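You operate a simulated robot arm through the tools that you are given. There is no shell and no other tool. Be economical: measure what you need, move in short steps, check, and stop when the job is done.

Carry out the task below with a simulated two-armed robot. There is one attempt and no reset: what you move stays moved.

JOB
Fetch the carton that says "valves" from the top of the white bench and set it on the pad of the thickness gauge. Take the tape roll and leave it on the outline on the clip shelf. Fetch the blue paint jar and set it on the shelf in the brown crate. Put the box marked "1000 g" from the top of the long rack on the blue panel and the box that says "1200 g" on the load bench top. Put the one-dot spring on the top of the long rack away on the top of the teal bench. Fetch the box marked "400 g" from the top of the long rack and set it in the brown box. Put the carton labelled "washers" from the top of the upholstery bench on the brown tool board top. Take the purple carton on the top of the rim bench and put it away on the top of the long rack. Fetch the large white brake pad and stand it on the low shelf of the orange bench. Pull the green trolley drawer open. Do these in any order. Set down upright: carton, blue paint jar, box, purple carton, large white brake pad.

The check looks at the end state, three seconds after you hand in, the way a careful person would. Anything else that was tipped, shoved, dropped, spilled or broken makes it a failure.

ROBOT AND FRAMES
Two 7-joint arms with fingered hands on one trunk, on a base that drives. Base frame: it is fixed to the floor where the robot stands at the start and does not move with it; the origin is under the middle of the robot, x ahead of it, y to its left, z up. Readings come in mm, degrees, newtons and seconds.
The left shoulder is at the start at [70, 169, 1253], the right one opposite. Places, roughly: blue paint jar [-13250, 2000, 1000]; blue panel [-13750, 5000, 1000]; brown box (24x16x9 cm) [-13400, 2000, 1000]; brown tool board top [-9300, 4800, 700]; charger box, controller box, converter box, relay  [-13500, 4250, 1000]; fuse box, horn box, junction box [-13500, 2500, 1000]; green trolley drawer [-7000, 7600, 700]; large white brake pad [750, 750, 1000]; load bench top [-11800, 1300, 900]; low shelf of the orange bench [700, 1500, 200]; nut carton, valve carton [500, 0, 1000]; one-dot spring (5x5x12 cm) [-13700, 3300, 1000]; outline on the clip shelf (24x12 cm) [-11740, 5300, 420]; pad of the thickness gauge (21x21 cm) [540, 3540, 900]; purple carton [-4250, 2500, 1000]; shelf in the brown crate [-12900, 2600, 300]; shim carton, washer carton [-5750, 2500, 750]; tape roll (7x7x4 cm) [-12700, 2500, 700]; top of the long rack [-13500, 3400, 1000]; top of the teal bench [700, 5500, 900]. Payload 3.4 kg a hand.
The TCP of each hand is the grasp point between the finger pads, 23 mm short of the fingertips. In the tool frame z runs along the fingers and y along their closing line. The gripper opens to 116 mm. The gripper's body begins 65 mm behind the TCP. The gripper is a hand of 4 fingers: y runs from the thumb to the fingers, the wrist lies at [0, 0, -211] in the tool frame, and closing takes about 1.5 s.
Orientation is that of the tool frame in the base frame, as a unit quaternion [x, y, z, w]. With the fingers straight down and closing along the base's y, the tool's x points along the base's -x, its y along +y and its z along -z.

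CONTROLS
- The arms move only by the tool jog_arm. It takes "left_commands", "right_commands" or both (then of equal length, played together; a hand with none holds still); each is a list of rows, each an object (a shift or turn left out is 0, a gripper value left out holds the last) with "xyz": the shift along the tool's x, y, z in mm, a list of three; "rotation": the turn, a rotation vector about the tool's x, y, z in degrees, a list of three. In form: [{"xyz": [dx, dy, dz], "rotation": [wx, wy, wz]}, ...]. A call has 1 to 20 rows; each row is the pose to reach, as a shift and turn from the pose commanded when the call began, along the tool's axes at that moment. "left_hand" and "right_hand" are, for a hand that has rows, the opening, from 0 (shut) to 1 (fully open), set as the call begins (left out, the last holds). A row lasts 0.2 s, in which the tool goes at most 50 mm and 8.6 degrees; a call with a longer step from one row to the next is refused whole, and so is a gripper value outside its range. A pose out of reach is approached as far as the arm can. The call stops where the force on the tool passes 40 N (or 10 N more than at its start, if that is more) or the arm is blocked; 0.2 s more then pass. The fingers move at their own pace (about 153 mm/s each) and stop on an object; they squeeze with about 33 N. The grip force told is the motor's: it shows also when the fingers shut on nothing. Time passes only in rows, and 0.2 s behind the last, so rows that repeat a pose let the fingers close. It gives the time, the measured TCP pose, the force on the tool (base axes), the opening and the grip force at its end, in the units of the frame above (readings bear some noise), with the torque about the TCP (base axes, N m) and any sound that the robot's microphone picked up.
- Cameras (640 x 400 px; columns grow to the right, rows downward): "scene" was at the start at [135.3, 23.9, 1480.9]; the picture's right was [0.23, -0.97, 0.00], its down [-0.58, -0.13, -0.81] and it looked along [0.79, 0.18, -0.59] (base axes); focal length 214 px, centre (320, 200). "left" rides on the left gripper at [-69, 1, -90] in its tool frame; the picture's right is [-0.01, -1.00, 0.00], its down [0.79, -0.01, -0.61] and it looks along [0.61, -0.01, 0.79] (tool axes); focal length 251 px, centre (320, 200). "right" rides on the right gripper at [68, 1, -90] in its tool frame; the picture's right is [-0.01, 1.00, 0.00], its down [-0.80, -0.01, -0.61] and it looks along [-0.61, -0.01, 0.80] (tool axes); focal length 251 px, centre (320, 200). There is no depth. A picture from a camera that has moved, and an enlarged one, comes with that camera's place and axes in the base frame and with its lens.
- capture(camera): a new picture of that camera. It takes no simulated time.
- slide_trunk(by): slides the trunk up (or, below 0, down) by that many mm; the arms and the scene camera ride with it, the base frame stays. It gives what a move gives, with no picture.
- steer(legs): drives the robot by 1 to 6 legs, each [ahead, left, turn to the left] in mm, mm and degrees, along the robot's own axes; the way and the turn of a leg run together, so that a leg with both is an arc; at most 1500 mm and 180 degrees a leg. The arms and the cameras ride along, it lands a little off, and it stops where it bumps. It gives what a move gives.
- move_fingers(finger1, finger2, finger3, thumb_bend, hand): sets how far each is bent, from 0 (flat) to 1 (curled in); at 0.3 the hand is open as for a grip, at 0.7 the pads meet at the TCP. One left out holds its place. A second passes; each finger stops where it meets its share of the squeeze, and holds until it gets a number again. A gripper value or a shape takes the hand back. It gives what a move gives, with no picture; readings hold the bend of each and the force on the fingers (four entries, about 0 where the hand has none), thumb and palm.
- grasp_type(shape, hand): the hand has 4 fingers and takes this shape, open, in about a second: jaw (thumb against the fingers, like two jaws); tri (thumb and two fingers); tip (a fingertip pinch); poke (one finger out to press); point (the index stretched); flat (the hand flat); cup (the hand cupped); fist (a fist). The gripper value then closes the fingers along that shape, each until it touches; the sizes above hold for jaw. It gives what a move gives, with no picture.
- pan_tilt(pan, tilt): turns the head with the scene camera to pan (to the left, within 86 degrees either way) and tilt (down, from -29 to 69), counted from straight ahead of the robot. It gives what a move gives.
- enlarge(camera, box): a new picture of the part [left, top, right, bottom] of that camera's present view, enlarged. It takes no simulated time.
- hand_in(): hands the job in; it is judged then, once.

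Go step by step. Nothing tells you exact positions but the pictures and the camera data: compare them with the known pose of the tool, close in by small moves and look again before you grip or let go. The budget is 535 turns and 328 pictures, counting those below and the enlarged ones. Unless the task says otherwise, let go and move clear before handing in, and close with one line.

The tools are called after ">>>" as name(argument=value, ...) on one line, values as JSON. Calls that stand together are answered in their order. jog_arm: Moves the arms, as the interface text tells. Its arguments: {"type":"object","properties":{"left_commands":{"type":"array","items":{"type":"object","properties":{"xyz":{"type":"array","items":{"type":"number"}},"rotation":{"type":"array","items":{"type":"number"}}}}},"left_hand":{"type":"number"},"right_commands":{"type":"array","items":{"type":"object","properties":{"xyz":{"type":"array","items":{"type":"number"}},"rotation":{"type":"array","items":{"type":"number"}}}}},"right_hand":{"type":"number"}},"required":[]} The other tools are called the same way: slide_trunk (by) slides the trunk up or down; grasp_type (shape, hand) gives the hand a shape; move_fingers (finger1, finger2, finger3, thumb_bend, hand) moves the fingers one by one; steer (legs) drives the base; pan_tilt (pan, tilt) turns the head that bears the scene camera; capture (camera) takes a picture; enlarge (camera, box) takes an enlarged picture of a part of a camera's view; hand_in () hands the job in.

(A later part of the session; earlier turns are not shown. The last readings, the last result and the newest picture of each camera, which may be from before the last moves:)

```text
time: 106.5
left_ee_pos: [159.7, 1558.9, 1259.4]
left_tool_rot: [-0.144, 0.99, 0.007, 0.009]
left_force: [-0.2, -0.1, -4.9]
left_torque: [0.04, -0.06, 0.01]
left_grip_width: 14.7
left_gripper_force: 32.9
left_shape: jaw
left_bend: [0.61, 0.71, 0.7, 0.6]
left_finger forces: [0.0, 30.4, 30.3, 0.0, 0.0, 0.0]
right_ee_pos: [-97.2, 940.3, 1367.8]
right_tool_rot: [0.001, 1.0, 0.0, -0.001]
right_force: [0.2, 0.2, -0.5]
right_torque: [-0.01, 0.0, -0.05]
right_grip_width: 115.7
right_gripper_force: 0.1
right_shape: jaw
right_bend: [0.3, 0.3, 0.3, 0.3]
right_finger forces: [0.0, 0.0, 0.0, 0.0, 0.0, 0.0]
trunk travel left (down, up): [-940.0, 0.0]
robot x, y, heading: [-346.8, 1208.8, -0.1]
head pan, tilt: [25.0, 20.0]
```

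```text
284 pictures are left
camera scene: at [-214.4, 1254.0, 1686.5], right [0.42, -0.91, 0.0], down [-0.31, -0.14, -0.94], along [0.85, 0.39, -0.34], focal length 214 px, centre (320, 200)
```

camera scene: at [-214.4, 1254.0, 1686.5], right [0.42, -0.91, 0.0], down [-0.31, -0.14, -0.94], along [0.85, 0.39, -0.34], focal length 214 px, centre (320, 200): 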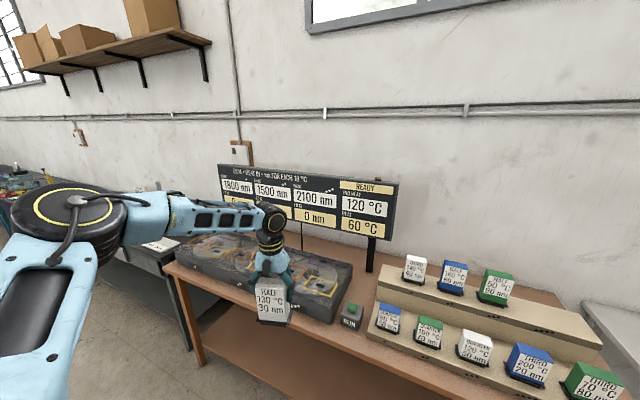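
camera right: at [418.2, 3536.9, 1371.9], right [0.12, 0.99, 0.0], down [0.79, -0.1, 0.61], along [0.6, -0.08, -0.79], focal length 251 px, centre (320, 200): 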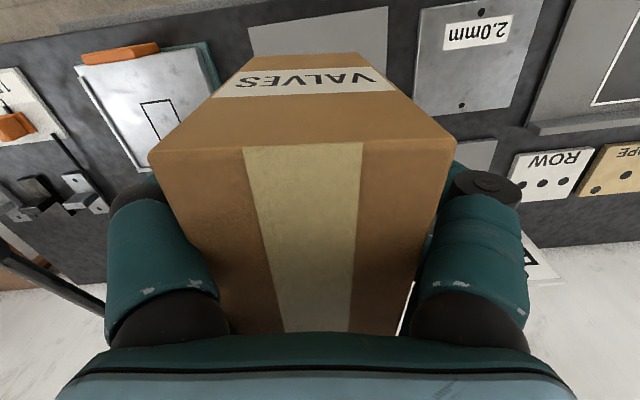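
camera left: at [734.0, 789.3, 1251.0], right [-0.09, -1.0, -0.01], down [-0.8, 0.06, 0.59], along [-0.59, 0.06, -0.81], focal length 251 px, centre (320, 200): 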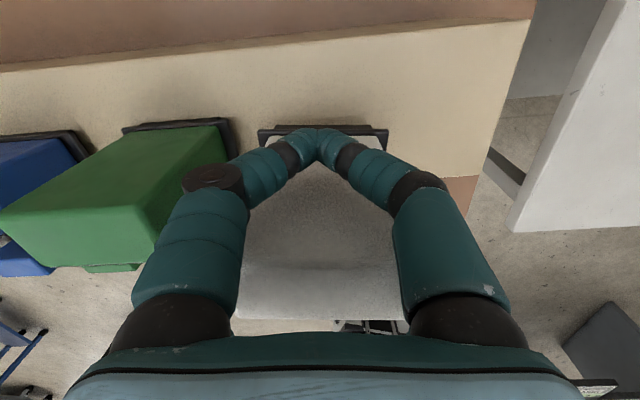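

>>> slide_trunk(by=-400)

>>> slide_trunk(by=-400)

>>> slide_trunk(by=-60)

>>> capture(camera="scene")

```text
time: 110.3
left_ee_pos: [159.6, 1560.6, 860.9]
left_tool_rot: [-0.143, 0.99, 0.007, 0.009]
left_force: [-0.4, -0.1, -4.1]
left_torque: [0.0, -0.04, 0.02]
left_grip_width: 14.6
left_gripper_force: 32.9
left_shape: jaw
left_bend: [0.61, 0.71, 0.7, 0.6]
left_finger forces: [0.1, 30.4, 30.4, 0.1, 0.1, 0.0]
right_ee_pos: [-98.4, 940.9, 968.8]
right_tool_rot: [0.001, 1.0, 0.0, -0.001]
right_force: [0.6, 0.1, 0.3]
right_torque: [-0.02, 0.0, 0.0]
right_grip_width: 116.0
right_gripper_force: 0.0
right_shape: jaw
right_bend: [0.3, 0.3, 0.3, 0.3]
right_finger forces: [0.1, 0.1, 0.0, 0.0, 0.0, 0.1]
trunk travel left (down, up): [-540.0, 400.0]
robot x, y, heading: [-350.5, 1210.8, -0.1]
head pan, tilt: [25.0, 20.0]
```

```text
time: 114.1
left_ee_pos: [159.7, 1559.3, 460.2]
left_tool_rot: [-0.143, 0.99, 0.007, 0.009]
left_force: [0.0, -0.7, -5.0]
left_torque: [0.07, -0.07, 0.01]
left_grip_width: 15.0
left_gripper_force: 32.8
left_shape: jaw
left_bend: [0.61, 0.71, 0.7, 0.6]
left_finger forces: [0.0, 30.4, 30.3, 0.0, 0.1, 0.0]
right_ee_pos: [-98.7, 940.0, 568.6]
right_tool_rot: [0.0, 1.0, 0.0, -0.002]
right_force: [-0.2, -0.1, 0.7]
right_torque: [0.03, 0.0, 0.02]
right_grip_width: 115.9
right_gripper_force: 0.0
right_shape: jaw
right_bend: [0.3, 0.3, 0.3, 0.3]
right_finger forces: [0.0, 0.0, 0.0, 0.0, 0.0, 0.0]
trunk travel left (down, up): [-140.0, 800.0]
robot x, y, heading: [-355.0, 1208.0, -0.2]
head pan, tilt: [25.0, 20.0]
```

```text
time: 115.1
left_ee_pos: [159.9, 1560.7, 399.5]
left_tool_rot: [-0.143, 0.99, 0.007, 0.008]
left_force: [0.4, -0.1, -5.1]
left_torque: [0.01, -0.08, -0.01]
left_grip_width: 14.8
left_gripper_force: 32.9
left_shape: jaw
left_bend: [0.61, 0.71, 0.7, 0.6]
left_finger forces: [0.0, 30.4, 30.5, 0.0, 0.0, 0.0]
right_ee_pos: [-98.4, 939.5, 508.0]
right_tool_rot: [0.001, 1.0, 0.0, -0.001]
right_force: [-0.2, -0.9, -0.6]
right_torque: [-0.01, 0.03, -0.03]
right_grip_width: 116.1
right_gripper_force: 0.0
right_shape: jaw
right_bend: [0.3, 0.3, 0.3, 0.3]
right_finger forces: [0.0, 0.1, 0.1, 0.2, 0.0, 0.1]
trunk travel left (down, up): [-80.0, 860.0]
robot x, y, heading: [-349.7, 1207.3, -0.1]
head pan, tilt: [25.0, 20.0]
```

```text
283 pictures are left
camera scene: at [-215.0, 1254.0, 826.6], right [0.42, -0.91, 0.0], down [-0.31, -0.14, -0.94], along [0.85, 0.39, -0.34], focal length 214 px, centre (320, 200)
```

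scene: 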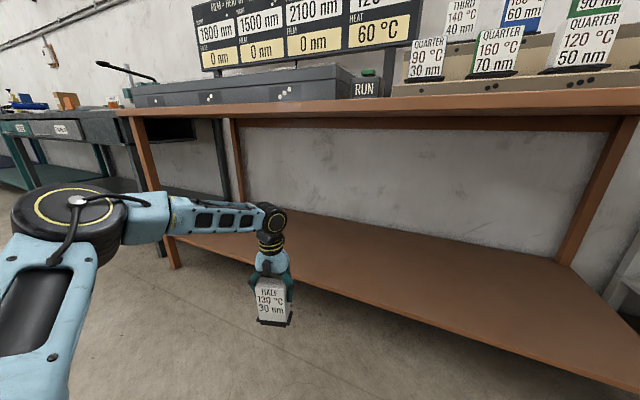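

The shelf is clear (front edge x≈398, z≈235). Driving ahead 340 mm so the pad is over it.

>>> steer(legs=[[345, 0, 0]])

>>> capture(camera="scene")

>>> capture(camera="left")

```text
time: 117.4
left_ee_pos: [503.9, 1557.8, 399.3]
left_tool_rot: [-0.142, 0.99, 0.006, 0.008]
left_force: [-0.8, -0.2, -3.9]
left_torque: [0.03, -0.09, 0.0]
left_grip_width: 14.7
left_gripper_force: 33.1
left_shape: jaw
left_bend: [0.61, 0.71, 0.7, 0.6]
left_finger forces: [0.0, 30.4, 30.5, 0.0, 0.0, 0.0]
right_ee_pos: [244.9, 940.1, 508.1]
right_tool_rot: [0.001, 1.0, 0.0, -0.001]
right_force: [-0.1, -0.5, 0.8]
right_torque: [-0.02, 0.0, -0.01]
right_grip_width: 115.9
right_gripper_force: 0.0
right_shape: jaw
right_bend: [0.3, 0.3, 0.3, 0.3]
right_finger forces: [0.1, 0.1, 0.1, 0.0, 0.0, 0.0]
trunk travel left (down, up): [-80.0, 860.0]
robot x, y, heading: [-6.3, 1210.1, -0.3]
head pan, tilt: [25.0, 20.0]
```

```text
282 pictures are left
camera scene: at [128.4, 1252.9, 826.6], right [0.42, -0.91, 0.0], down [-0.31, -0.14, -0.94], along [0.85, 0.39, -0.34], focal length 214 px, centre (320, 200)
```

scene: 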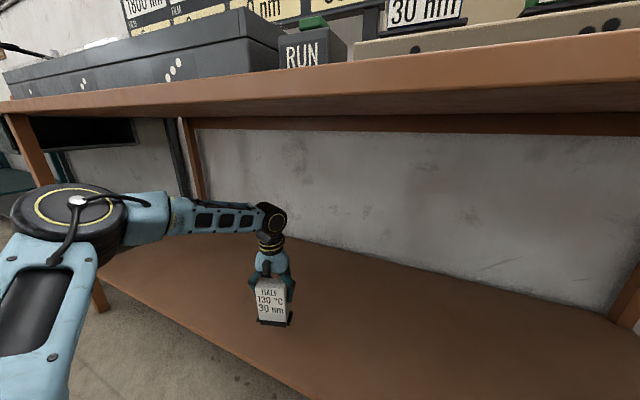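

```text
281 pictures are left
camera left: at [567.1, 1577.2, 490.8], right [0.29, -0.96, -0.01], down [-0.77, -0.24, 0.59], along [-0.57, -0.16, -0.81], focal length 251 px, centre (320, 200)
```

left: 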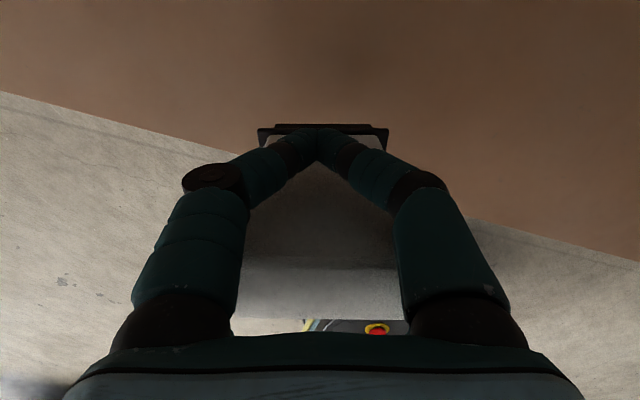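

>>> steer(legs=[[60, 0, 0]])

>>> jog_arm(left_commands=[{"xyz": [0, 0, 25]}, {"xyz": [0, 0, 50]}, {"xyz": [0, 0, 50]}])

>>> capture(camera="scene")

```text
time: 118.3
left_ee_pos: [563.3, 1557.7, 398.8]
left_tool_rot: [-0.144, 0.99, 0.007, 0.008]
left_force: [0.0, -0.8, -4.3]
left_torque: [0.01, -0.14, 0.02]
left_grip_width: 15.0
left_gripper_force: 33.8
left_shape: jaw
left_bend: [0.61, 0.71, 0.7, 0.6]
left_finger forces: [0.1, 30.5, 30.3, 0.0, 0.1, 0.1]
right_ee_pos: [304.6, 938.0, 507.5]
right_tool_rot: [0.0, 1.0, 0.0, -0.001]
right_force: [-0.3, 0.3, -0.6]
right_torque: [-0.03, 0.03, -0.01]
right_grip_width: 115.8
right_gripper_force: 0.1
right_shape: jaw
right_bend: [0.3, 0.3, 0.3, 0.3]
right_finger forces: [0.0, 0.0, 0.0, 0.0, 0.1, 0.1]
trunk travel left (down, up): [-80.0, 860.0]
robot x, y, heading: [53.6, 1207.0, -0.2]
head pan, tilt: [25.0, 20.0]
```

```text
time: 119.1
left_ee_pos: [564.3, 1558.5, 350.7]
left_tool_rot: [-0.143, 0.99, 0.007, 0.009]
left_force: [0.7, 0.0, -4.3]
left_torque: [0.03, -0.08, -0.01]
left_grip_width: 14.9
left_gripper_force: 33.5
left_shape: jaw
left_bend: [0.61, 0.71, 0.7, 0.6]
left_finger forces: [0.0, 30.5, 30.5, 0.0, 0.0, 0.0]
right_ee_pos: [305.4, 940.8, 507.5]
right_tool_rot: [0.001, 1.0, 0.0, -0.001]
right_force: [-0.1, -0.2, -0.9]
right_torque: [0.02, -0.04, 0.03]
right_grip_width: 115.8
right_gripper_force: 0.1
right_shape: jaw
right_bend: [0.3, 0.3, 0.3, 0.3]
right_finger forces: [0.1, 0.0, 0.1, 0.0, 0.0, 0.0]
trunk travel left (down, up): [-80.0, 860.0]
robot x, y, heading: [53.8, 1209.3, -0.1]
head pan, tilt: [25.0, 20.0]
```

```text
280 pictures are left
camera scene: at [188.2, 1252.7, 826.6], right [0.42, -0.91, 0.0], down [-0.31, -0.14, -0.94], along [0.85, 0.39, -0.34], focal length 214 px, centre (320, 200)
```

scene: 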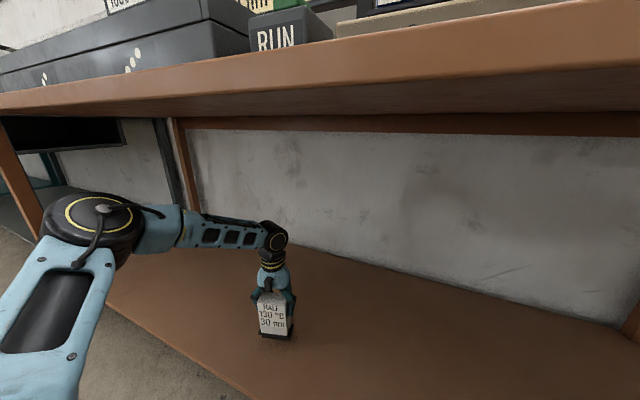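

Well inside the shelf. I'll lower in small steps until contact.

>>> jog_arm(left_commands=[{"xyz": [0, 0, 7]}, {"xyz": [0, 0, 14]}, {"xyz": [0, 0, 14]}])

>>> jog_arm(left_commands=[{"xyz": [0, 0, 3]}, {"xyz": [0, 0, 6]}, {"xyz": [0, 0, 6]}])

>>> enlarge(camera="scene", box=[200, 250, 360, 370])

```text
time: 119.9
left_ee_pos: [563.3, 1558.6, 334.4]
left_tool_rot: [-0.144, 0.99, 0.006, 0.008]
left_force: [-0.2, 0.0, -4.7]
left_torque: [0.01, -0.08, 0.01]
left_grip_width: 14.9
left_gripper_force: 33.3
left_shape: jaw
left_bend: [0.61, 0.71, 0.7, 0.6]
left_finger forces: [0.0, 30.5, 30.5, 0.0, 0.0, 0.1]
right_ee_pos: [303.8, 939.3, 508.4]
right_tool_rot: [0.001, 1.0, 0.001, -0.001]
right_force: [0.7, -0.4, -0.5]
right_torque: [0.0, -0.03, 0.02]
right_grip_width: 115.7
right_gripper_force: 0.0
right_shape: jaw
right_bend: [0.3, 0.3, 0.3, 0.3]
right_finger forces: [0.1, 0.0, 0.0, 0.0, 0.0, 0.0]
trunk travel left (down, up): [-80.0, 860.0]
robot x, y, heading: [55.2, 1209.7, -0.4]
head pan, tilt: [25.0, 20.0]
```

```text
time: 120.7
left_ee_pos: [564.4, 1557.5, 329.4]
left_tool_rot: [-0.144, 0.99, 0.007, 0.009]
left_force: [0.1, -0.1, -4.2]
left_torque: [0.05, -0.08, -0.03]
left_grip_width: 14.7
left_gripper_force: 33.2
left_shape: jaw
left_bend: [0.61, 0.71, 0.7, 0.6]
left_finger forces: [0.0, 30.5, 30.6, 0.1, 0.0, 0.0]
right_ee_pos: [304.8, 938.3, 507.1]
right_tool_rot: [0.002, 1.0, 0.0, -0.001]
right_force: [-0.3, -0.9, -0.3]
right_torque: [-0.02, -0.02, 0.01]
right_grip_width: 116.0
right_gripper_force: 0.0
right_shape: jaw
right_bend: [0.3, 0.3, 0.3, 0.3]
right_finger forces: [0.1, 0.0, 0.0, 0.0, 0.1, 0.1]
trunk travel left (down, up): [-80.0, 860.0]
robot x, y, heading: [50.3, 1211.9, -0.0]
head pan, tilt: [25.0, 20.0]
```

```text
3.33 times, centred on (280, 310) of scene
camera zoom: at [188.1, 1252.7, 826.6], right [0.42, -0.91, 0.0], down [-0.31, -0.14, -0.94], along [0.85, 0.39, -0.34], focal length 715 px, centre (453, -167)
```

zoom: 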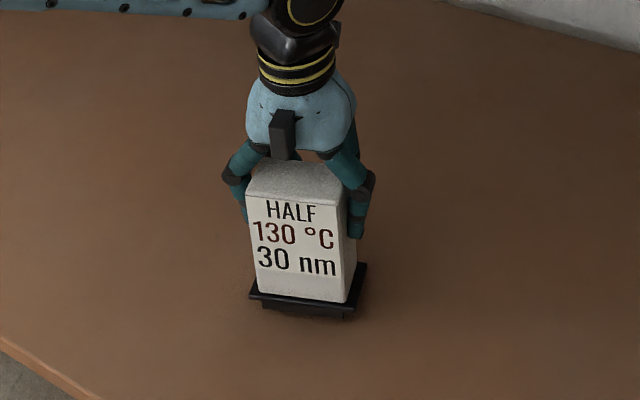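

>>> jog_arm(left_commands=[{"xyz": [0, 0, 4]}, {"xyz": [0, 0, 8]}, {"xyz": [0, 0, 8]}])

>>> jog_arm(left_commands=[{"xyz": [0, 0, 3]}, {"xyz": [0, 0, 5]}, {"xyz": [0, 0, 5]}])

>>> enlarge(camera="scene", box=[200, 250, 360, 370])

```text
time: 121.5
left_ee_pos: [564.6, 1558.7, 322.3]
left_tool_rot: [-0.143, 0.99, 0.006, 0.009]
left_force: [0.5, 0.1, -4.7]
left_torque: [0.04, -0.04, -0.02]
left_grip_width: 15.3
left_gripper_force: 33.1
left_shape: jaw
left_bend: [0.61, 0.71, 0.7, 0.6]
left_finger forces: [0.0, 30.6, 30.5, 0.0, 0.0, 0.1]
right_ee_pos: [304.1, 938.7, 507.1]
right_tool_rot: [0.001, 1.0, 0.0, -0.001]
right_force: [-0.2, 0.2, 0.6]
right_torque: [0.02, -0.01, -0.02]
right_grip_width: 115.9
right_gripper_force: 0.0
right_shape: jaw
right_bend: [0.3, 0.3, 0.3, 0.3]
right_finger forces: [0.0, 0.0, 0.1, 0.1, 0.0, 0.0]
trunk travel left (down, up): [-80.0, 860.0]
robot x, y, heading: [49.4, 1209.7, -0.1]
head pan, tilt: [25.0, 20.0]
```

```text
time: 122.3
left_ee_pos: [564.9, 1559.2, 317.8]
left_tool_rot: [-0.143, 0.99, 0.006, 0.009]
left_force: [-0.2, 0.1, -4.0]
left_torque: [0.06, -0.08, -0.02]
left_grip_width: 14.6
left_gripper_force: 32.7
left_shape: jaw
left_bend: [0.61, 0.71, 0.7, 0.6]
left_finger forces: [0.0, 30.5, 30.5, 0.1, 0.0, 0.1]
right_ee_pos: [304.2, 938.4, 507.3]
right_tool_rot: [0.001, 1.0, -0.001, 0.0]
right_force: [-0.7, 0.6, 0.3]
right_torque: [-0.02, -0.03, 0.0]
right_grip_width: 115.9
right_gripper_force: 0.1
right_shape: jaw
right_bend: [0.3, 0.3, 0.3, 0.3]
right_finger forces: [0.1, 0.0, 0.0, 0.0, 0.0, 0.0]
trunk travel left (down, up): [-80.0, 860.0]
robot x, y, heading: [51.9, 1209.6, -0.3]
head pan, tilt: [25.0, 20.0]
```

```text
3.33 times, centred on (280, 310) of scene
camera zoom: at [188.1, 1252.7, 826.6], right [0.42, -0.91, 0.0], down [-0.31, -0.14, -0.94], along [0.85, 0.39, -0.34], focal length 715 px, centre (453, -167)
```

zoom: 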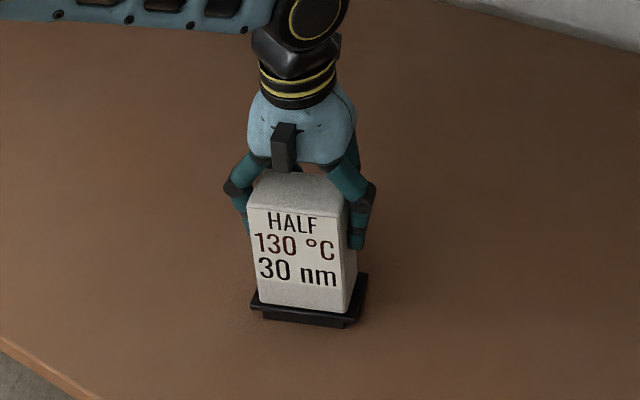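

>>> jog_arm(left_commands=[{"xyz": [0, 0, 4]}, {"xyz": [0, 0, 7]}, {"xyz": [0, 0, 7]}])

>>> jog_arm(left_commands=[{"xyz": [0, 0, 3]}, {"xyz": [0, 0, 5]}, {"xyz": [0, 0, 5]}])

>>> jog_arm(left_commands=[{"xyz": [0, 0, 3]}, {"xyz": [0, 0, 5]}, {"xyz": [0, 0, 5]}])

>>> enlarge(camera="scene", box=[200, 250, 360, 370])

```text
time: 123.1
left_ee_pos: [565.0, 1557.5, 313.8]
left_tool_rot: [-0.142, 0.99, 0.008, 0.012]
left_force: [5.8, 3.2, 25.4]
left_torque: [-0.1, 0.38, -0.02]
left_grip_width: 14.4
left_gripper_force: 33.1
left_shape: jaw
left_bend: [0.61, 0.71, 0.71, 0.6]
left_finger forces: [0.0, 33.8, 32.2, 0.1, 0.1, 0.1]
right_ee_pos: [303.0, 938.9, 508.8]
right_tool_rot: [0.001, 1.0, 0.001, 0.001]
right_force: [-0.1, 0.4, 1.1]
right_torque: [0.02, 0.0, 0.0]
right_grip_width: 115.9
right_gripper_force: 0.1
right_shape: jaw
right_bend: [0.3, 0.3, 0.3, 0.3]
right_finger forces: [0.0, 0.0, 0.1, 0.0, 0.1, 0.0]
trunk travel left (down, up): [-80.0, 860.0]
robot x, y, heading: [54.6, 1208.7, -0.5]
head pan, tilt: [25.0, 20.0]
```

```text
time: 123.6
left_ee_pos: [565.9, 1558.2, 313.8]
left_tool_rot: [-0.144, 0.99, 0.007, 0.015]
left_force: [-5.5, 0.6, 28.5]
left_torque: [-0.11, 0.62, -0.04]
left_grip_width: 13.9
left_gripper_force: 32.9
left_shape: jaw
left_bend: [0.61, 0.72, 0.71, 0.6]
left_finger forces: [0.0, 34.4, 32.2, 0.0, 0.0, 0.1]
right_ee_pos: [303.2, 937.1, 508.0]
right_tool_rot: [0.001, 1.0, 0.002, 0.002]
right_force: [-0.7, 0.3, -0.3]
right_torque: [-0.03, 0.0, -0.03]
right_grip_width: 116.0
right_gripper_force: 0.1
right_shape: jaw
right_bend: [0.3, 0.3, 0.3, 0.3]
right_finger forces: [0.0, 0.1, 0.1, 0.0, 0.0, 0.1]
trunk travel left (down, up): [-80.0, 860.0]
robot x, y, heading: [52.8, 1210.5, 0.0]
head pan, tilt: [25.0, 20.0]
stopped in row 2 (left hand): the force on the tool passed its limit (the readings are from after the stop); the commanded pose is now the measured one
```

```text
time: 124.0
left_ee_pos: [566.6, 1557.6, 313.0]
left_tool_rot: [-0.144, 0.989, 0.006, 0.016]
left_force: [-7.6, -0.1, 31.1]
left_torque: [-0.09, 0.67, -0.07]
left_grip_width: 13.8
left_gripper_force: 33.2
left_shape: jaw
left_bend: [0.61, 0.72, 0.72, 0.6]
left_finger forces: [0.0, 34.5, 31.9, 0.0, 0.1, 0.0]
right_ee_pos: [301.9, 937.2, 508.6]
right_tool_rot: [0.001, 1.0, 0.001, 0.002]
right_force: [-0.2, -0.8, -0.2]
right_torque: [0.0, -0.03, 0.0]
right_grip_width: 115.9
right_gripper_force: 0.1
right_shape: jaw
right_bend: [0.3, 0.3, 0.3, 0.3]
right_finger forces: [0.0, 0.1, 0.0, 0.0, 0.0, 0.1]
trunk travel left (down, up): [-80.0, 860.0]
robot x, y, heading: [52.3, 1210.3, -0.3]
head pan, tilt: [25.0, 20.0]
stopped in row 2 (left hand): the force on the tool passed its limit (the readings are from after the stop); the commanded pose is now the measured one
```

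```text
3.33 times, centred on (280, 310) of scene
camera zoom: at [184.4, 1250.6, 827.4], right [0.42, -0.91, 0.0], down [-0.31, -0.14, -0.94], along [0.85, 0.4, -0.34], focal length 715 px, centre (453, -167)
```

zoom: 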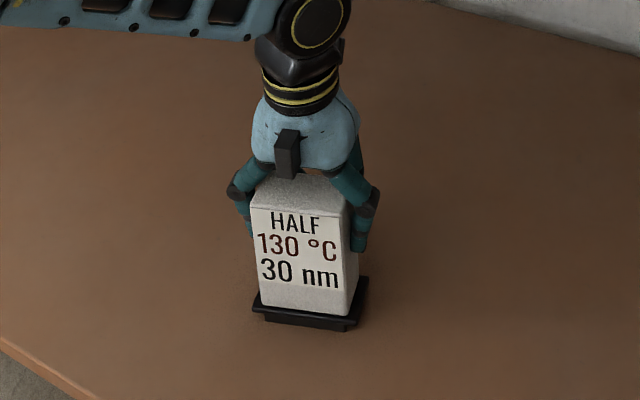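

Contact made. I'll relieve the pressure, open, and lift straight up.

>>> jog_arm(left_commands=[{"xyz": [0, 0, -3]}, {"xyz": [0, 0, -3]}])

>>> jog_arm(left_hand=1, left_commands=[{"xyz": [0, 0, 0]}, {"xyz": [0, 0, 0]}, {"xyz": [0, 0, 0]}, {"xyz": [0, 0, 0]}, {"xyz": [0, 0, 0]}, {"xyz": [0, 0, 0]}, {"xyz": [0, 0, -20]}, {"xyz": [0, 0, -50]}, {"xyz": [0, 0, -80]}, {"xyz": [0, 0, -110]}, {"xyz": [0, 0, -130]}])

>>> enlarge(camera="scene", box=[180, 210, 380, 370])

```text
time: 124.6
left_ee_pos: [565.4, 1558.3, 314.1]
left_tool_rot: [-0.143, 0.99, 0.006, 0.015]
left_force: [-4.9, -1.1, 21.8]
left_torque: [-0.12, 0.43, -0.01]
left_grip_width: 13.8
left_gripper_force: 32.5
left_shape: jaw
left_bend: [0.61, 0.72, 0.72, 0.6]
left_finger forces: [0.0, 33.3, 33.0, 0.0, 0.0, 0.0]
right_ee_pos: [303.2, 937.6, 507.1]
right_tool_rot: [0.001, 1.0, 0.001, 0.0]
right_force: [-0.1, -0.9, -0.2]
right_torque: [-0.02, -0.02, 0.03]
right_grip_width: 115.8
right_gripper_force: 0.1
right_shape: jaw
right_bend: [0.3, 0.3, 0.3, 0.3]
right_finger forces: [0.0, 0.1, 0.0, 0.0, 0.1, 0.0]
trunk travel left (down, up): [-80.0, 860.0]
robot x, y, heading: [53.6, 1207.5, -0.3]
head pan, tilt: [25.0, 20.0]
```

```text
time: 127.0
left_ee_pos: [564.4, 1556.2, 441.8]
left_tool_rot: [-0.143, 0.99, 0.005, 0.013]
left_force: [-0.1, 0.4, -0.6]
left_torque: [0.0, 0.0, 0.03]
left_grip_width: 116.0
left_gripper_force: 0.1
left_shape: jaw
left_bend: [0.3, 0.3, 0.3, 0.3]
left_finger forces: [0.0, 0.1, 0.1, 0.0, 0.1, 0.0]
right_ee_pos: [304.2, 938.9, 508.2]
right_tool_rot: [0.0, 1.0, 0.0, -0.001]
right_force: [-0.4, 0.7, -0.3]
right_torque: [-0.01, -0.02, 0.0]
right_grip_width: 115.9
right_gripper_force: 0.1
right_shape: jaw
right_bend: [0.3, 0.3, 0.3, 0.3]
right_finger forces: [0.0, 0.0, 0.1, 0.1, 0.0, 0.1]
trunk travel left (down, up): [-80.0, 860.0]
robot x, y, heading: [54.8, 1209.4, -0.0]
head pan, tilt: [25.0, 20.0]
```

```text
2.50 times, centred on (280, 290) of scene
camera zoom: at [187.7, 1252.4, 826.6], right [0.42, -0.91, 0.0], down [-0.31, -0.14, -0.94], along [0.85, 0.39, -0.34], focal length 536 px, centre (420, -25)
```

zoom: 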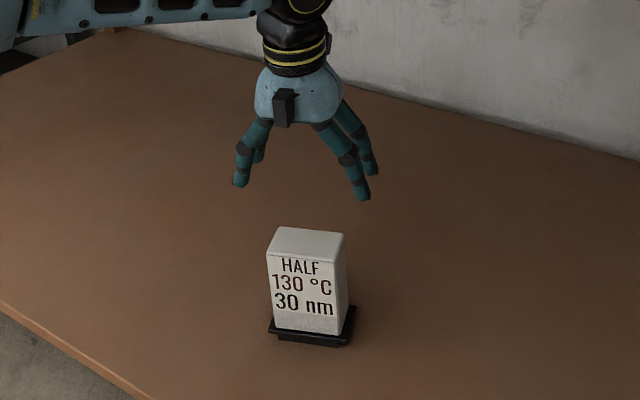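

The pad stands on the shelf. Backing out, raising the trunk and turning round to survey the way west.

>>> steer(legs=[[-500, 0, 0], [0, 0, 90], [0, 0, 80]])

>>> slide_trunk(by=400)

>>> slide_trunk(by=280)

>>> pan_tilt(pan=0, tilt=15)

>>> capture(camera="scene")

```text
time: 137.2
left_ee_pos: [-1015.0, 964.3, 439.8]
left_tool_rot: [0.999, 0.052, -0.013, 0.004]
left_force: [-0.2, -1.1, -0.5]
left_torque: [0.02, 0.0, -0.02]
left_grip_width: 115.8
left_gripper_force: 0.1
left_shape: jaw
left_bend: [0.3, 0.3, 0.3, 0.3]
left_finger forces: [0.0, 0.1, 0.1, 0.0, 0.0, 0.1]
right_ee_pos: [-646.2, 1524.9, 506.4]
right_tool_rot: [0.996, -0.092, 0.001, 0.0]
right_force: [0.0, 0.0, -1.2]
right_torque: [0.01, -0.04, 0.02]
right_grip_width: 116.1
right_gripper_force: 0.2
right_shape: jaw
right_bend: [0.3, 0.3, 0.3, 0.3]
right_finger forces: [0.0, 0.1, 0.0, 0.1, 0.1, 0.1]
trunk travel left (down, up): [-80.0, 860.0]
robot x, y, heading: [-452.9, 1211.9, 169.2]
head pan, tilt: [25.0, 20.0]
```

```text
time: 141.1
left_ee_pos: [-1016.0, 964.6, 841.5]
left_tool_rot: [0.999, 0.052, -0.012, 0.004]
left_force: [0.2, -1.1, 0.3]
left_torque: [-0.01, -0.01, 0.0]
left_grip_width: 115.9
left_gripper_force: 0.0
left_shape: jaw
left_bend: [0.3, 0.3, 0.3, 0.3]
left_finger forces: [0.0, 0.0, 0.1, 0.0, 0.1, 0.0]
right_ee_pos: [-646.8, 1523.9, 908.1]
right_tool_rot: [0.996, -0.092, 0.001, 0.0]
right_force: [0.4, 0.1, -0.1]
right_torque: [-0.01, 0.03, 0.01]
right_grip_width: 116.0
right_gripper_force: 0.1
right_shape: jaw
right_bend: [0.3, 0.3, 0.3, 0.3]
right_finger forces: [0.0, 0.0, 0.0, 0.0, 0.0, 0.1]
trunk travel left (down, up): [-480.0, 460.0]
robot x, y, heading: [-450.9, 1209.6, 169.3]
head pan, tilt: [25.0, 20.0]
```

```text
time: 143.9
left_ee_pos: [-1015.5, 963.1, 1121.7]
left_tool_rot: [0.999, 0.051, -0.012, 0.004]
left_force: [0.3, 0.4, 0.4]
left_torque: [0.0, -0.04, -0.02]
left_grip_width: 115.7
left_gripper_force: 0.0
left_shape: jaw
left_bend: [0.3, 0.3, 0.3, 0.3]
left_finger forces: [0.0, 0.0, 0.1, 0.0, 0.0, 0.1]
right_ee_pos: [-647.7, 1524.3, 1188.5]
right_tool_rot: [0.996, -0.093, 0.001, 0.0]
right_force: [0.0, 0.6, -0.4]
right_torque: [-0.05, 0.02, -0.02]
right_grip_width: 115.8
right_gripper_force: 0.0
right_shape: jaw
right_bend: [0.3, 0.3, 0.3, 0.3]
right_finger forces: [0.1, 0.0, 0.0, 0.0, 0.0, 0.0]
trunk travel left (down, up): [-760.0, 180.0]
robot x, y, heading: [-447.3, 1213.8, 169.3]
head pan, tilt: [25.0, 20.0]
```

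```text
time: 144.8
left_ee_pos: [-1015.4, 964.2, 1120.5]
left_tool_rot: [0.999, 0.052, -0.012, 0.004]
left_force: [-0.2, 0.0, -0.7]
left_torque: [0.02, 0.01, 0.0]
left_grip_width: 115.9
left_gripper_force: 0.1
left_shape: jaw
left_bend: [0.3, 0.3, 0.3, 0.3]
left_finger forces: [0.0, 0.0, 0.0, 0.0, 0.1, 0.1]
right_ee_pos: [-646.2, 1524.6, 1187.4]
right_tool_rot: [0.996, -0.092, 0.001, 0.0]
right_force: [0.1, 0.2, -0.6]
right_torque: [-0.01, 0.01, -0.02]
right_grip_width: 115.6
right_gripper_force: 0.1
right_shape: jaw
right_bend: [0.3, 0.3, 0.3, 0.3]
right_finger forces: [0.0, 0.0, 0.1, 0.0, 0.1, 0.0]
trunk travel left (down, up): [-760.0, 180.0]
robot x, y, heading: [-451.8, 1211.3, 169.3]
head pan, tilt: [0.0, 15.0]
```

```text
275 pictures are left
camera scene: at [-590.6, 1242.7, 1514.8], right [0.18, 0.98, 0.0], down [0.25, -0.05, -0.97], along [-0.95, 0.18, -0.26], focal length 214 px, centre (320, 200)
```

scene: 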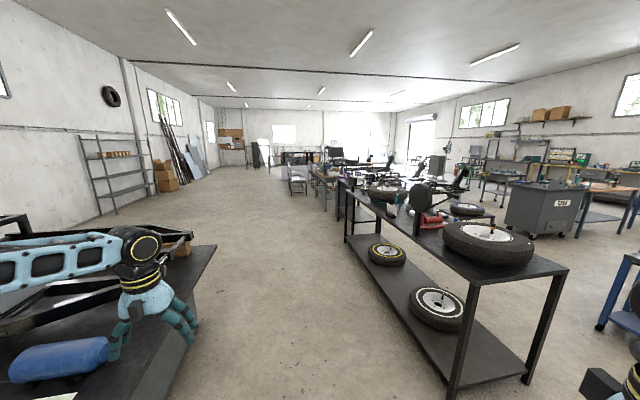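

The corridor runs west between a bench on the left (y<930) and the tyre bench (y>2200). I'll drive along y≈1600.

>>> steer(legs=[[0, -390, 0], [0, 0, 10.7], [1500, 0, 0], [1400, 0, 0]])

>>> pan_tilt(pan=-35, tilt=22)

>>> capture(camera="scene")

```text
time: 161.5
left_ee_pos: [-3780.9, 1215.0, 1120.5]
left_tool_rot: [0.989, 0.15, -0.014, 0.006]
left_force: [0.1, -0.1, 0.1]
left_torque: [0.01, -0.01, 0.01]
left_grip_width: 115.9
left_gripper_force: 0.2
left_shape: jaw
left_bend: [0.3, 0.3, 0.3, 0.3]
left_finger forces: [0.0, 0.0, 0.0, 0.0, 0.0, 0.0]
right_ee_pos: [-3531.4, 1836.5, 1187.4]
right_tool_rot: [1.0, 0.007, 0.0, 0.0]
right_force: [0.0, -0.3, 0.6]
right_torque: [-0.04, -0.01, -0.02]
right_grip_width: 115.9
right_gripper_force: 0.1
right_shape: jaw
right_bend: [0.3, 0.3, 0.3, 0.3]
right_finger forces: [0.1, 0.0, 0.1, 0.2, 0.0, 0.0]
trunk travel left (down, up): [-760.0, 180.0]
robot x, y, heading: [-3274.7, 1572.0, -179.2]
head pan, tilt: [0.0, 15.0]
```

```text
time: 162.5
left_ee_pos: [-3782.1, 1214.5, 1120.7]
left_tool_rot: [0.988, 0.151, -0.014, 0.006]
left_force: [0.6, 0.0, -0.7]
left_torque: [0.01, -0.03, -0.02]
left_grip_width: 115.8
left_gripper_force: 0.1
left_shape: jaw
left_bend: [0.3, 0.3, 0.3, 0.3]
left_finger forces: [0.1, 0.0, 0.0, 0.0, 0.0, 0.0]
right_ee_pos: [-3530.9, 1837.6, 1186.5]
right_tool_rot: [1.0, 0.007, 0.001, 0.0]
right_force: [0.6, 0.5, -0.1]
right_torque: [-0.02, -0.01, 0.0]
right_grip_width: 115.9
right_gripper_force: 0.0
right_shape: jaw
right_bend: [0.3, 0.3, 0.3, 0.3]
right_finger forces: [0.1, 0.0, 0.1, 0.1, 0.0, 0.0]
trunk travel left (down, up): [-760.0, 180.0]
robot x, y, heading: [-3273.0, 1571.6, -179.4]
head pan, tilt: [-35.0, 22.0]
```

```text
274 pictures are left
camera scene: at [-3402.9, 1625.4, 1503.4], right [0.56, 0.83, 0.0], down [0.31, -0.21, -0.93], along [-0.77, 0.52, -0.37], focal length 214 px, centre (320, 200)
```

scene: 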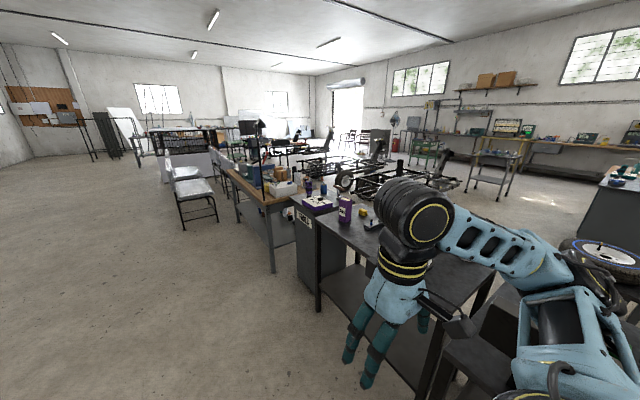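

The purple carton stands near (-4360, 2467) on the rim bench. I'll drive past and turn to face it, for a right-hand pick.

>>> steer(legs=[[1360, 0, 0], [0, 0, -90.6], [250, 0, 0]])

>>> pan_tilt(pan=-20, tilt=38)

>>> capture(camera="scene")

```text
time: 174.6
left_ee_pos: [-4991.0, 2298.5, 1122.0]
left_tool_rot: [0.808, -0.589, -0.013, -0.005]
left_force: [-0.4, 0.3, 0.1]
left_torque: [-0.01, 0.0, 0.01]
left_grip_width: 115.6
left_gripper_force: 0.0
left_shape: jaw
left_bend: [0.3, 0.3, 0.3, 0.3]
left_finger forces: [0.0, 0.0, 0.1, 0.0, 0.1, 0.0]
right_ee_pos: [-4368.8, 2050.8, 1187.5]
right_tool_rot: [0.714, -0.7, -0.001, 0.0]
right_force: [0.2, 0.3, 0.2]
right_torque: [0.03, -0.01, -0.01]
right_grip_width: 116.0
right_gripper_force: 0.0
right_shape: jaw
right_bend: [0.3, 0.3, 0.3, 0.3]
right_finger forces: [0.0, 0.0, 0.0, 0.1, 0.1, 0.1]
trunk travel left (down, up): [-760.0, 180.0]
robot x, y, heading: [-4630.8, 1799.2, 91.2]
head pan, tilt: [-35.0, 22.0]
```

```text
time: 175.3
left_ee_pos: [-4992.2, 2299.1, 1120.3]
left_tool_rot: [0.808, -0.589, -0.013, -0.005]
left_force: [0.1, 0.0, -0.5]
left_torque: [-0.03, 0.04, 0.03]
left_grip_width: 116.2
left_gripper_force: 0.2
left_shape: jaw
left_bend: [0.3, 0.3, 0.3, 0.3]
left_finger forces: [0.0, 0.0, 0.0, 0.0, 0.0, 0.0]
right_ee_pos: [-4369.3, 2054.8, 1187.1]
right_tool_rot: [0.715, -0.699, 0.001, 0.0]
right_force: [-0.1, -0.5, -1.0]
right_torque: [0.02, -0.01, -0.02]
right_grip_width: 116.1
right_gripper_force: 0.0
right_shape: jaw
right_bend: [0.3, 0.3, 0.3, 0.3]
right_finger forces: [0.0, 0.1, 0.0, 0.1, 0.0, 0.1]
trunk travel left (down, up): [-760.0, 180.0]
robot x, y, heading: [-4631.6, 1794.8, 91.2]
head pan, tilt: [-20.0, 38.0]
```

```text
273 pictures are left
camera scene: at [-4606.1, 1933.4, 1478.2], right [0.95, -0.32, 0.0], down [-0.2, -0.58, -0.79], along [0.26, 0.75, -0.62], focal length 214 px, centre (320, 200)
```

scene: 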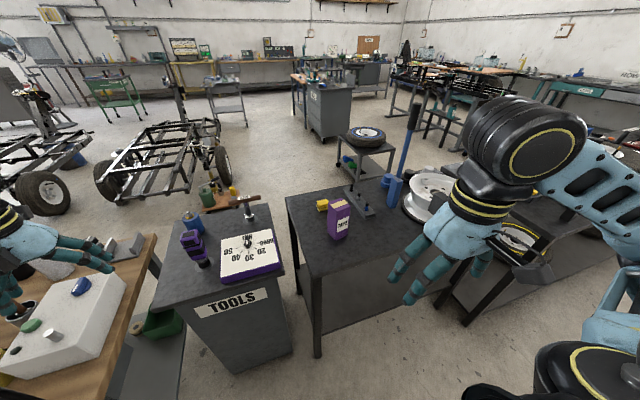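

>>> enlarge(camera="scene", box=[280, 150, 440, 260])

>>> capture(camera="right")

```text
3.64 times, centred on (360, 205) of scene
camera zoom: at [-4606.1, 1933.4, 1478.2], right [0.95, -0.32, 0.0], down [-0.2, -0.58, -0.79], along [0.26, 0.75, -0.62], focal length 780 px, centre (174, 182)
```

zoom: 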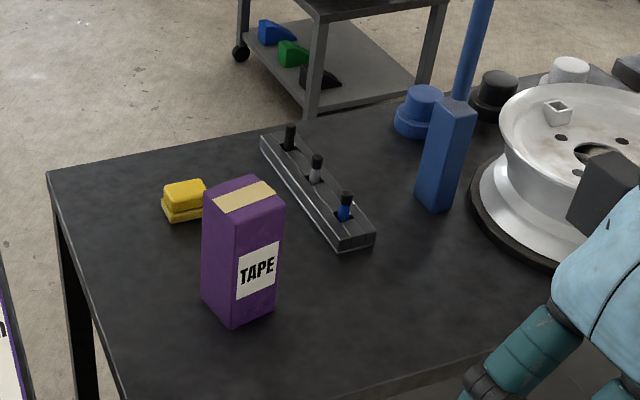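

```text
271 pictures are left
camera right: at [-4367.6, 1985.6, 1276.7], right [-1.0, -0.01, 0.0], down [-0.01, 0.8, 0.61], along [-0.01, 0.61, -0.8], focal length 251 px, centre (320, 200)
```

right: 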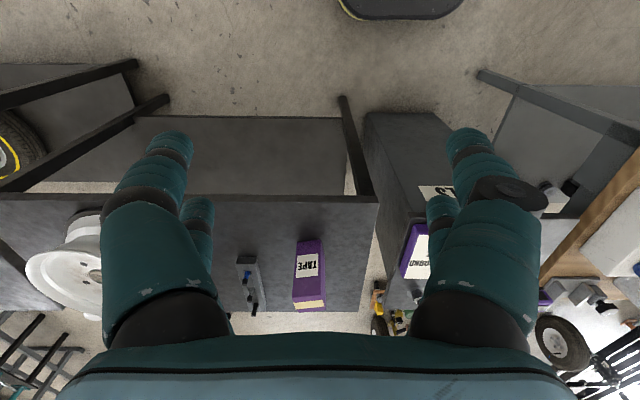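

Purple TAPE carton centre ≈ (-4353, 2443), about 47 mm square, z 880–1020. I'll raise the left hand for safety and move in.

>>> jog_arm(left_commands=[{"xyz": [0, 0, -45]}, {"xyz": [0, 0, -90]}, {"xyz": [0, 0, -130]}])

>>> steer(legs=[[200, 0, -1.2]])

>>> jog_arm(right_commands=[{"xyz": [-45, 0, 0]}, {"xyz": [-90, 0, 0]}, {"xyz": [-135, 0, 0]}, {"xyz": [-170, 0, 0]}, {"xyz": [-170, 0, 0]}])

>>> capture(camera="right")

```text
time: 176.1
left_ee_pos: [-4988.4, 2294.8, 1251.9]
left_tool_rot: [0.808, -0.589, -0.012, -0.005]
left_force: [0.2, 0.1, 0.1]
left_torque: [0.01, 0.04, 0.0]
left_grip_width: 116.1
left_gripper_force: 0.0
left_shape: jaw
left_bend: [0.3, 0.3, 0.3, 0.3]
left_finger forces: [0.0, 0.0, 0.0, 0.1, 0.0, 0.0]
right_ee_pos: [-4366.7, 2052.3, 1187.9]
right_tool_rot: [0.714, -0.7, 0.0, 0.0]
right_force: [-0.1, -0.3, -0.5]
right_torque: [-0.03, -0.01, -0.04]
right_grip_width: 115.9
right_gripper_force: 0.1
right_shape: jaw
right_bend: [0.3, 0.3, 0.3, 0.3]
right_finger forces: [0.1, 0.1, 0.0, 0.0, 0.1, 0.1]
trunk travel left (down, up): [-760.0, 180.0]
robot x, y, heading: [-4632.1, 1796.2, 90.9]
head pan, tilt: [-20.0, 38.0]
```

```text
time: 177.7
left_ee_pos: [-4981.6, 2500.2, 1251.9]
left_tool_rot: [0.802, -0.597, -0.014, -0.006]
left_force: [0.0, -1.5, -0.2]
left_torque: [0.01, 0.0, 0.02]
left_grip_width: 115.9
left_gripper_force: 0.0
left_shape: jaw
left_bend: [0.3, 0.3, 0.3, 0.3]
left_finger forces: [0.0, 0.0, 0.0, 0.1, 0.0, 0.0]
right_ee_pos: [-4364.7, 2246.5, 1187.4]
right_tool_rot: [-0.707, 0.707, 0.001, 0.0]
right_force: [0.6, 0.0, 0.1]
right_torque: [-0.01, 0.03, 0.02]
right_grip_width: 115.9
right_gripper_force: 0.0
right_shape: jaw
right_bend: [0.3, 0.3, 0.3, 0.3]
right_finger forces: [0.1, 0.0, 0.0, 0.1, 0.1, 0.0]
trunk travel left (down, up): [-760.0, 180.0]
robot x, y, heading: [-4633.0, 1994.2, 90.0]
head pan, tilt: [-20.0, 38.0]
```

```text
time: 178.9
left_ee_pos: [-4981.6, 2503.3, 1251.1]
left_tool_rot: [0.802, -0.598, -0.013, -0.005]
left_force: [-0.1, 0.2, -0.4]
left_torque: [-0.02, 0.03, 0.01]
left_grip_width: 116.0
left_gripper_force: 0.1
left_shape: jaw
left_bend: [0.3, 0.3, 0.3, 0.3]
left_finger forces: [0.0, 0.1, 0.0, 0.0, 0.1, 0.0]
right_ee_pos: [-4365.6, 2418.2, 1188.2]
right_tool_rot: [0.708, -0.706, 0.0, 0.0]
right_force: [0.1, -0.2, 0.0]
right_torque: [0.0, -0.02, -0.01]
right_grip_width: 115.8
right_gripper_force: 0.1
right_shape: jaw
right_bend: [0.3, 0.3, 0.3, 0.3]
right_finger forces: [0.0, 0.0, 0.0, 0.0, 0.1, 0.0]
trunk travel left (down, up): [-760.0, 180.0]
robot x, y, heading: [-4634.4, 1994.0, 90.0]
head pan, tilt: [-20.0, 38.0]
```

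```text
270 pictures are left
camera right: at [-4366.4, 2349.4, 1277.2], right [-1.0, 0.01, 0.0], down [0.01, 0.79, 0.61], along [0.01, 0.61, -0.79], focal length 251 px, centre (320, 200)
```

right: 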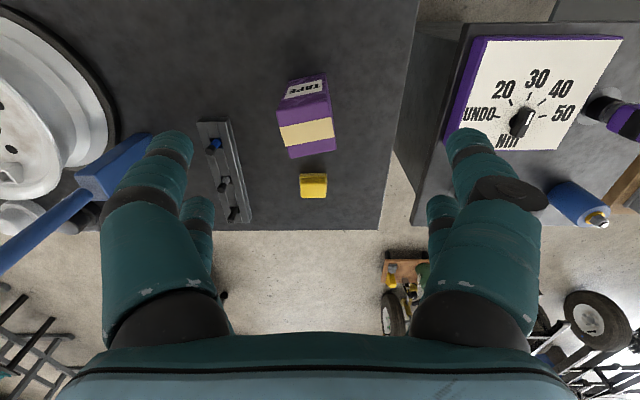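

>>> jog_arm(right_commands=[{"xyz": [-31, -15, 35], "rotation": [0, 0, -4.5]}, {"xyz": [-31, -15, 75], "rotation": [0, 0, -9]}, {"xyz": [-31, -15, 115], "rotation": [0, 0, -9]}, {"xyz": [-31, -15, 150], "rotation": [0, 0, -9]}, {"xyz": [-31, -15, 150], "rotation": [0, 0, -9]}])

>>> capture(camera="right")

```text
time: 180.1
left_ee_pos: [-4981.1, 2502.5, 1251.2]
left_tool_rot: [0.802, -0.597, -0.014, -0.005]
left_force: [0.0, 0.5, -0.4]
left_torque: [-0.02, 0.02, 0.04]
left_grip_width: 115.6
left_gripper_force: 0.1
left_shape: jaw
left_bend: [0.3, 0.3, 0.3, 0.3]
left_finger forces: [0.0, 0.1, 0.0, 0.0, 0.0, 0.0]
right_ee_pos: [-4350.1, 2450.0, 1037.1]
right_tool_rot: [0.761, -0.649, 0.0, 0.0]
right_force: [0.4, 0.0, -0.4]
right_torque: [-0.03, 0.02, -0.01]
right_grip_width: 116.2
right_gripper_force: 0.1
right_shape: jaw
right_bend: [0.3, 0.3, 0.3, 0.3]
right_finger forces: [0.1, 0.0, 0.1, 0.1, 0.1, 0.0]
trunk travel left (down, up): [-760.0, 180.0]
robot x, y, heading: [-4636.3, 1999.3, 90.2]
head pan, tilt: [-20.0, 38.0]
```

```text
269 pictures are left
camera right: at [-4340.7, 2381.5, 1126.3], right [-0.99, -0.15, 0.0], down [-0.12, 0.79, 0.61], along [-0.09, 0.6, -0.8], focal length 251 px, centre (320, 200)
```

right: 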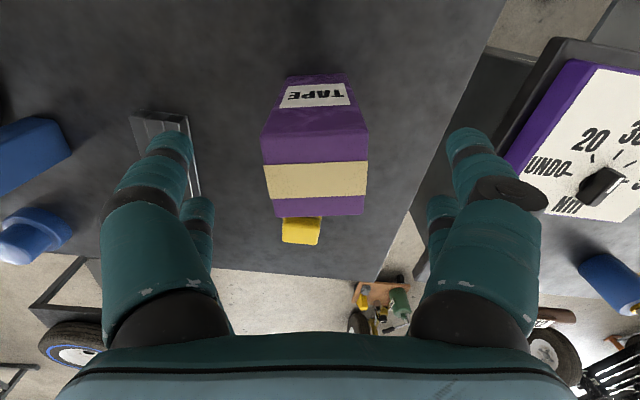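

>>> jog_arm(right_commands=[{"xyz": [2, -1, 25]}, {"xyz": [2, -1, 45]}, {"xyz": [2, -1, 60]}, {"xyz": [2, -1, 60]}])

>>> capture(camera="right")

```text
time: 181.1
left_ee_pos: [-4980.6, 2503.6, 1251.2]
left_tool_rot: [0.802, -0.597, -0.014, -0.006]
left_force: [-0.1, 0.1, 0.2]
left_torque: [0.02, 0.01, 0.03]
left_grip_width: 115.9
left_gripper_force: 0.0
left_shape: jaw
left_bend: [0.3, 0.3, 0.3, 0.3]
left_finger forces: [0.1, 0.0, 0.0, 0.0, 0.0, 0.0]
right_ee_pos: [-4348.7, 2448.0, 976.8]
right_tool_rot: [0.76, -0.649, 0.001, 0.001]
right_force: [0.6, -0.2, -0.7]
right_torque: [-0.01, -0.01, 0.03]
right_grip_width: 116.1
right_gripper_force: 0.1
right_shape: jaw
right_bend: [0.3, 0.3, 0.3, 0.3]
right_finger forces: [0.0, 0.0, 0.0, 0.0, 0.0, 0.0]
trunk travel left (down, up): [-760.0, 180.0]
robot x, y, heading: [-4637.8, 1996.1, 89.9]
head pan, tilt: [-20.0, 38.0]
```

```text
268 pictures are left
camera right: at [-4339.5, 2379.2, 1066.2], right [-0.99, -0.15, 0.0], down [-0.12, 0.79, 0.61], along [-0.09, 0.6, -0.8], focal length 251 px, centre (320, 200)
```

right: 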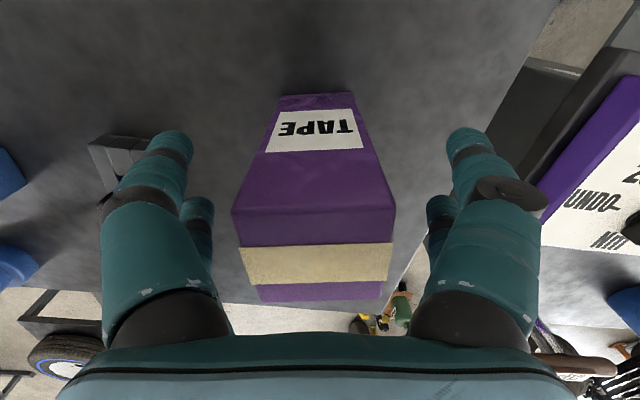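

>>> jog_arm(right_commands=[{"xyz": [0, 2, 12]}, {"xyz": [0, 2, 12]}])

>>> jog_arm(right_hand=0, right_commands=[{"xyz": [0, 0, 0]}, {"xyz": [0, 0, 0]}, {"xyz": [0, 0, 0]}, {"xyz": [0, 0, 0]}, {"xyz": [0, 0, 0]}, {"xyz": [0, 0, 0]}, {"xyz": [0, 0, 0]}, {"xyz": [0, 0, 0]}, {"xyz": [0, 0, -20]}, {"xyz": [0, 0, -65]}, {"xyz": [0, 0, -110]}, {"xyz": [0, 0, -155]}, {"xyz": [0, 0, -200]}])

>>> capture(camera="right")

```text
time: 181.7
left_ee_pos: [-4980.9, 2503.4, 1250.5]
left_tool_rot: [0.801, -0.598, -0.013, -0.006]
left_force: [-0.7, -0.4, 0.5]
left_torque: [0.02, -0.01, -0.03]
left_grip_width: 116.0
left_gripper_force: 0.1
left_shape: jaw
left_bend: [0.3, 0.3, 0.3, 0.3]
left_finger forces: [0.1, 0.0, 0.0, 0.1, 0.0, 0.1]
right_ee_pos: [-4351.6, 2448.6, 964.9]
right_tool_rot: [0.76, -0.65, 0.001, 0.0]
right_force: [-0.7, -0.6, 0.3]
right_torque: [-0.01, -0.02, -0.02]
right_grip_width: 116.1
right_gripper_force: 0.0
right_shape: jaw
right_bend: [0.3, 0.3, 0.3, 0.3]
right_finger forces: [0.0, 0.1, 0.1, 0.0, 0.0, 0.1]
trunk travel left (down, up): [-760.0, 180.0]
robot x, y, heading: [-4636.4, 2000.0, 90.1]
head pan, tilt: [-20.0, 38.0]
```

```text
time: 184.5
left_ee_pos: [-4981.6, 2501.9, 1251.7]
left_tool_rot: [0.802, -0.597, -0.014, -0.005]
left_force: [-0.8, 0.2, 0.3]
left_torque: [-0.02, -0.02, 0.01]
left_grip_width: 115.8
left_gripper_force: 0.1
left_shape: jaw
left_bend: [0.3, 0.3, 0.3, 0.3]
left_finger forces: [0.1, 0.0, 0.0, 0.0, 0.0, 0.1]
right_ee_pos: [-4351.4, 2446.0, 1166.5]
right_tool_rot: [0.761, -0.649, 0.0, 0.002]
right_force: [0.4, -0.8, -1.9]
right_torque: [-0.01, 0.03, 0.0]
right_grip_width: 24.5
right_gripper_force: 32.6
right_shape: jaw
right_bend: [0.71, 0.73, 0.68, 0.89]
right_finger forces: [29.4, 28.1, 50.4, 0.0, 10.0, 0.0]
trunk travel left (down, up): [-760.0, 180.0]
robot x, y, heading: [-4632.9, 1996.0, 89.9]
head pan, tilt: [-20.0, 38.0]
```

```text
267 pictures are left
camera right: at [-4340.7, 2378.2, 1255.8], right [-0.99, -0.15, 0.0], down [-0.12, 0.79, 0.61], along [-0.09, 0.6, -0.8], focal length 251 px, centre (320, 200)
```

right: 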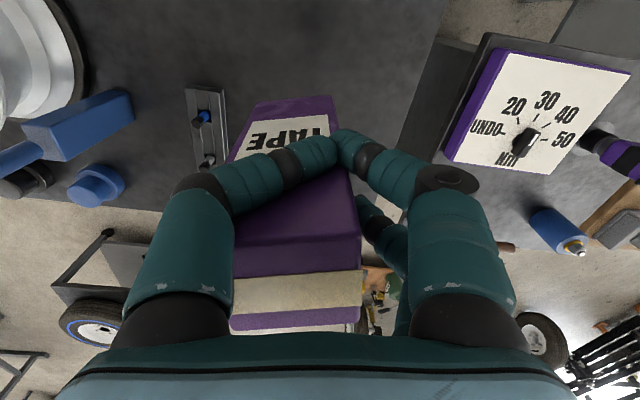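

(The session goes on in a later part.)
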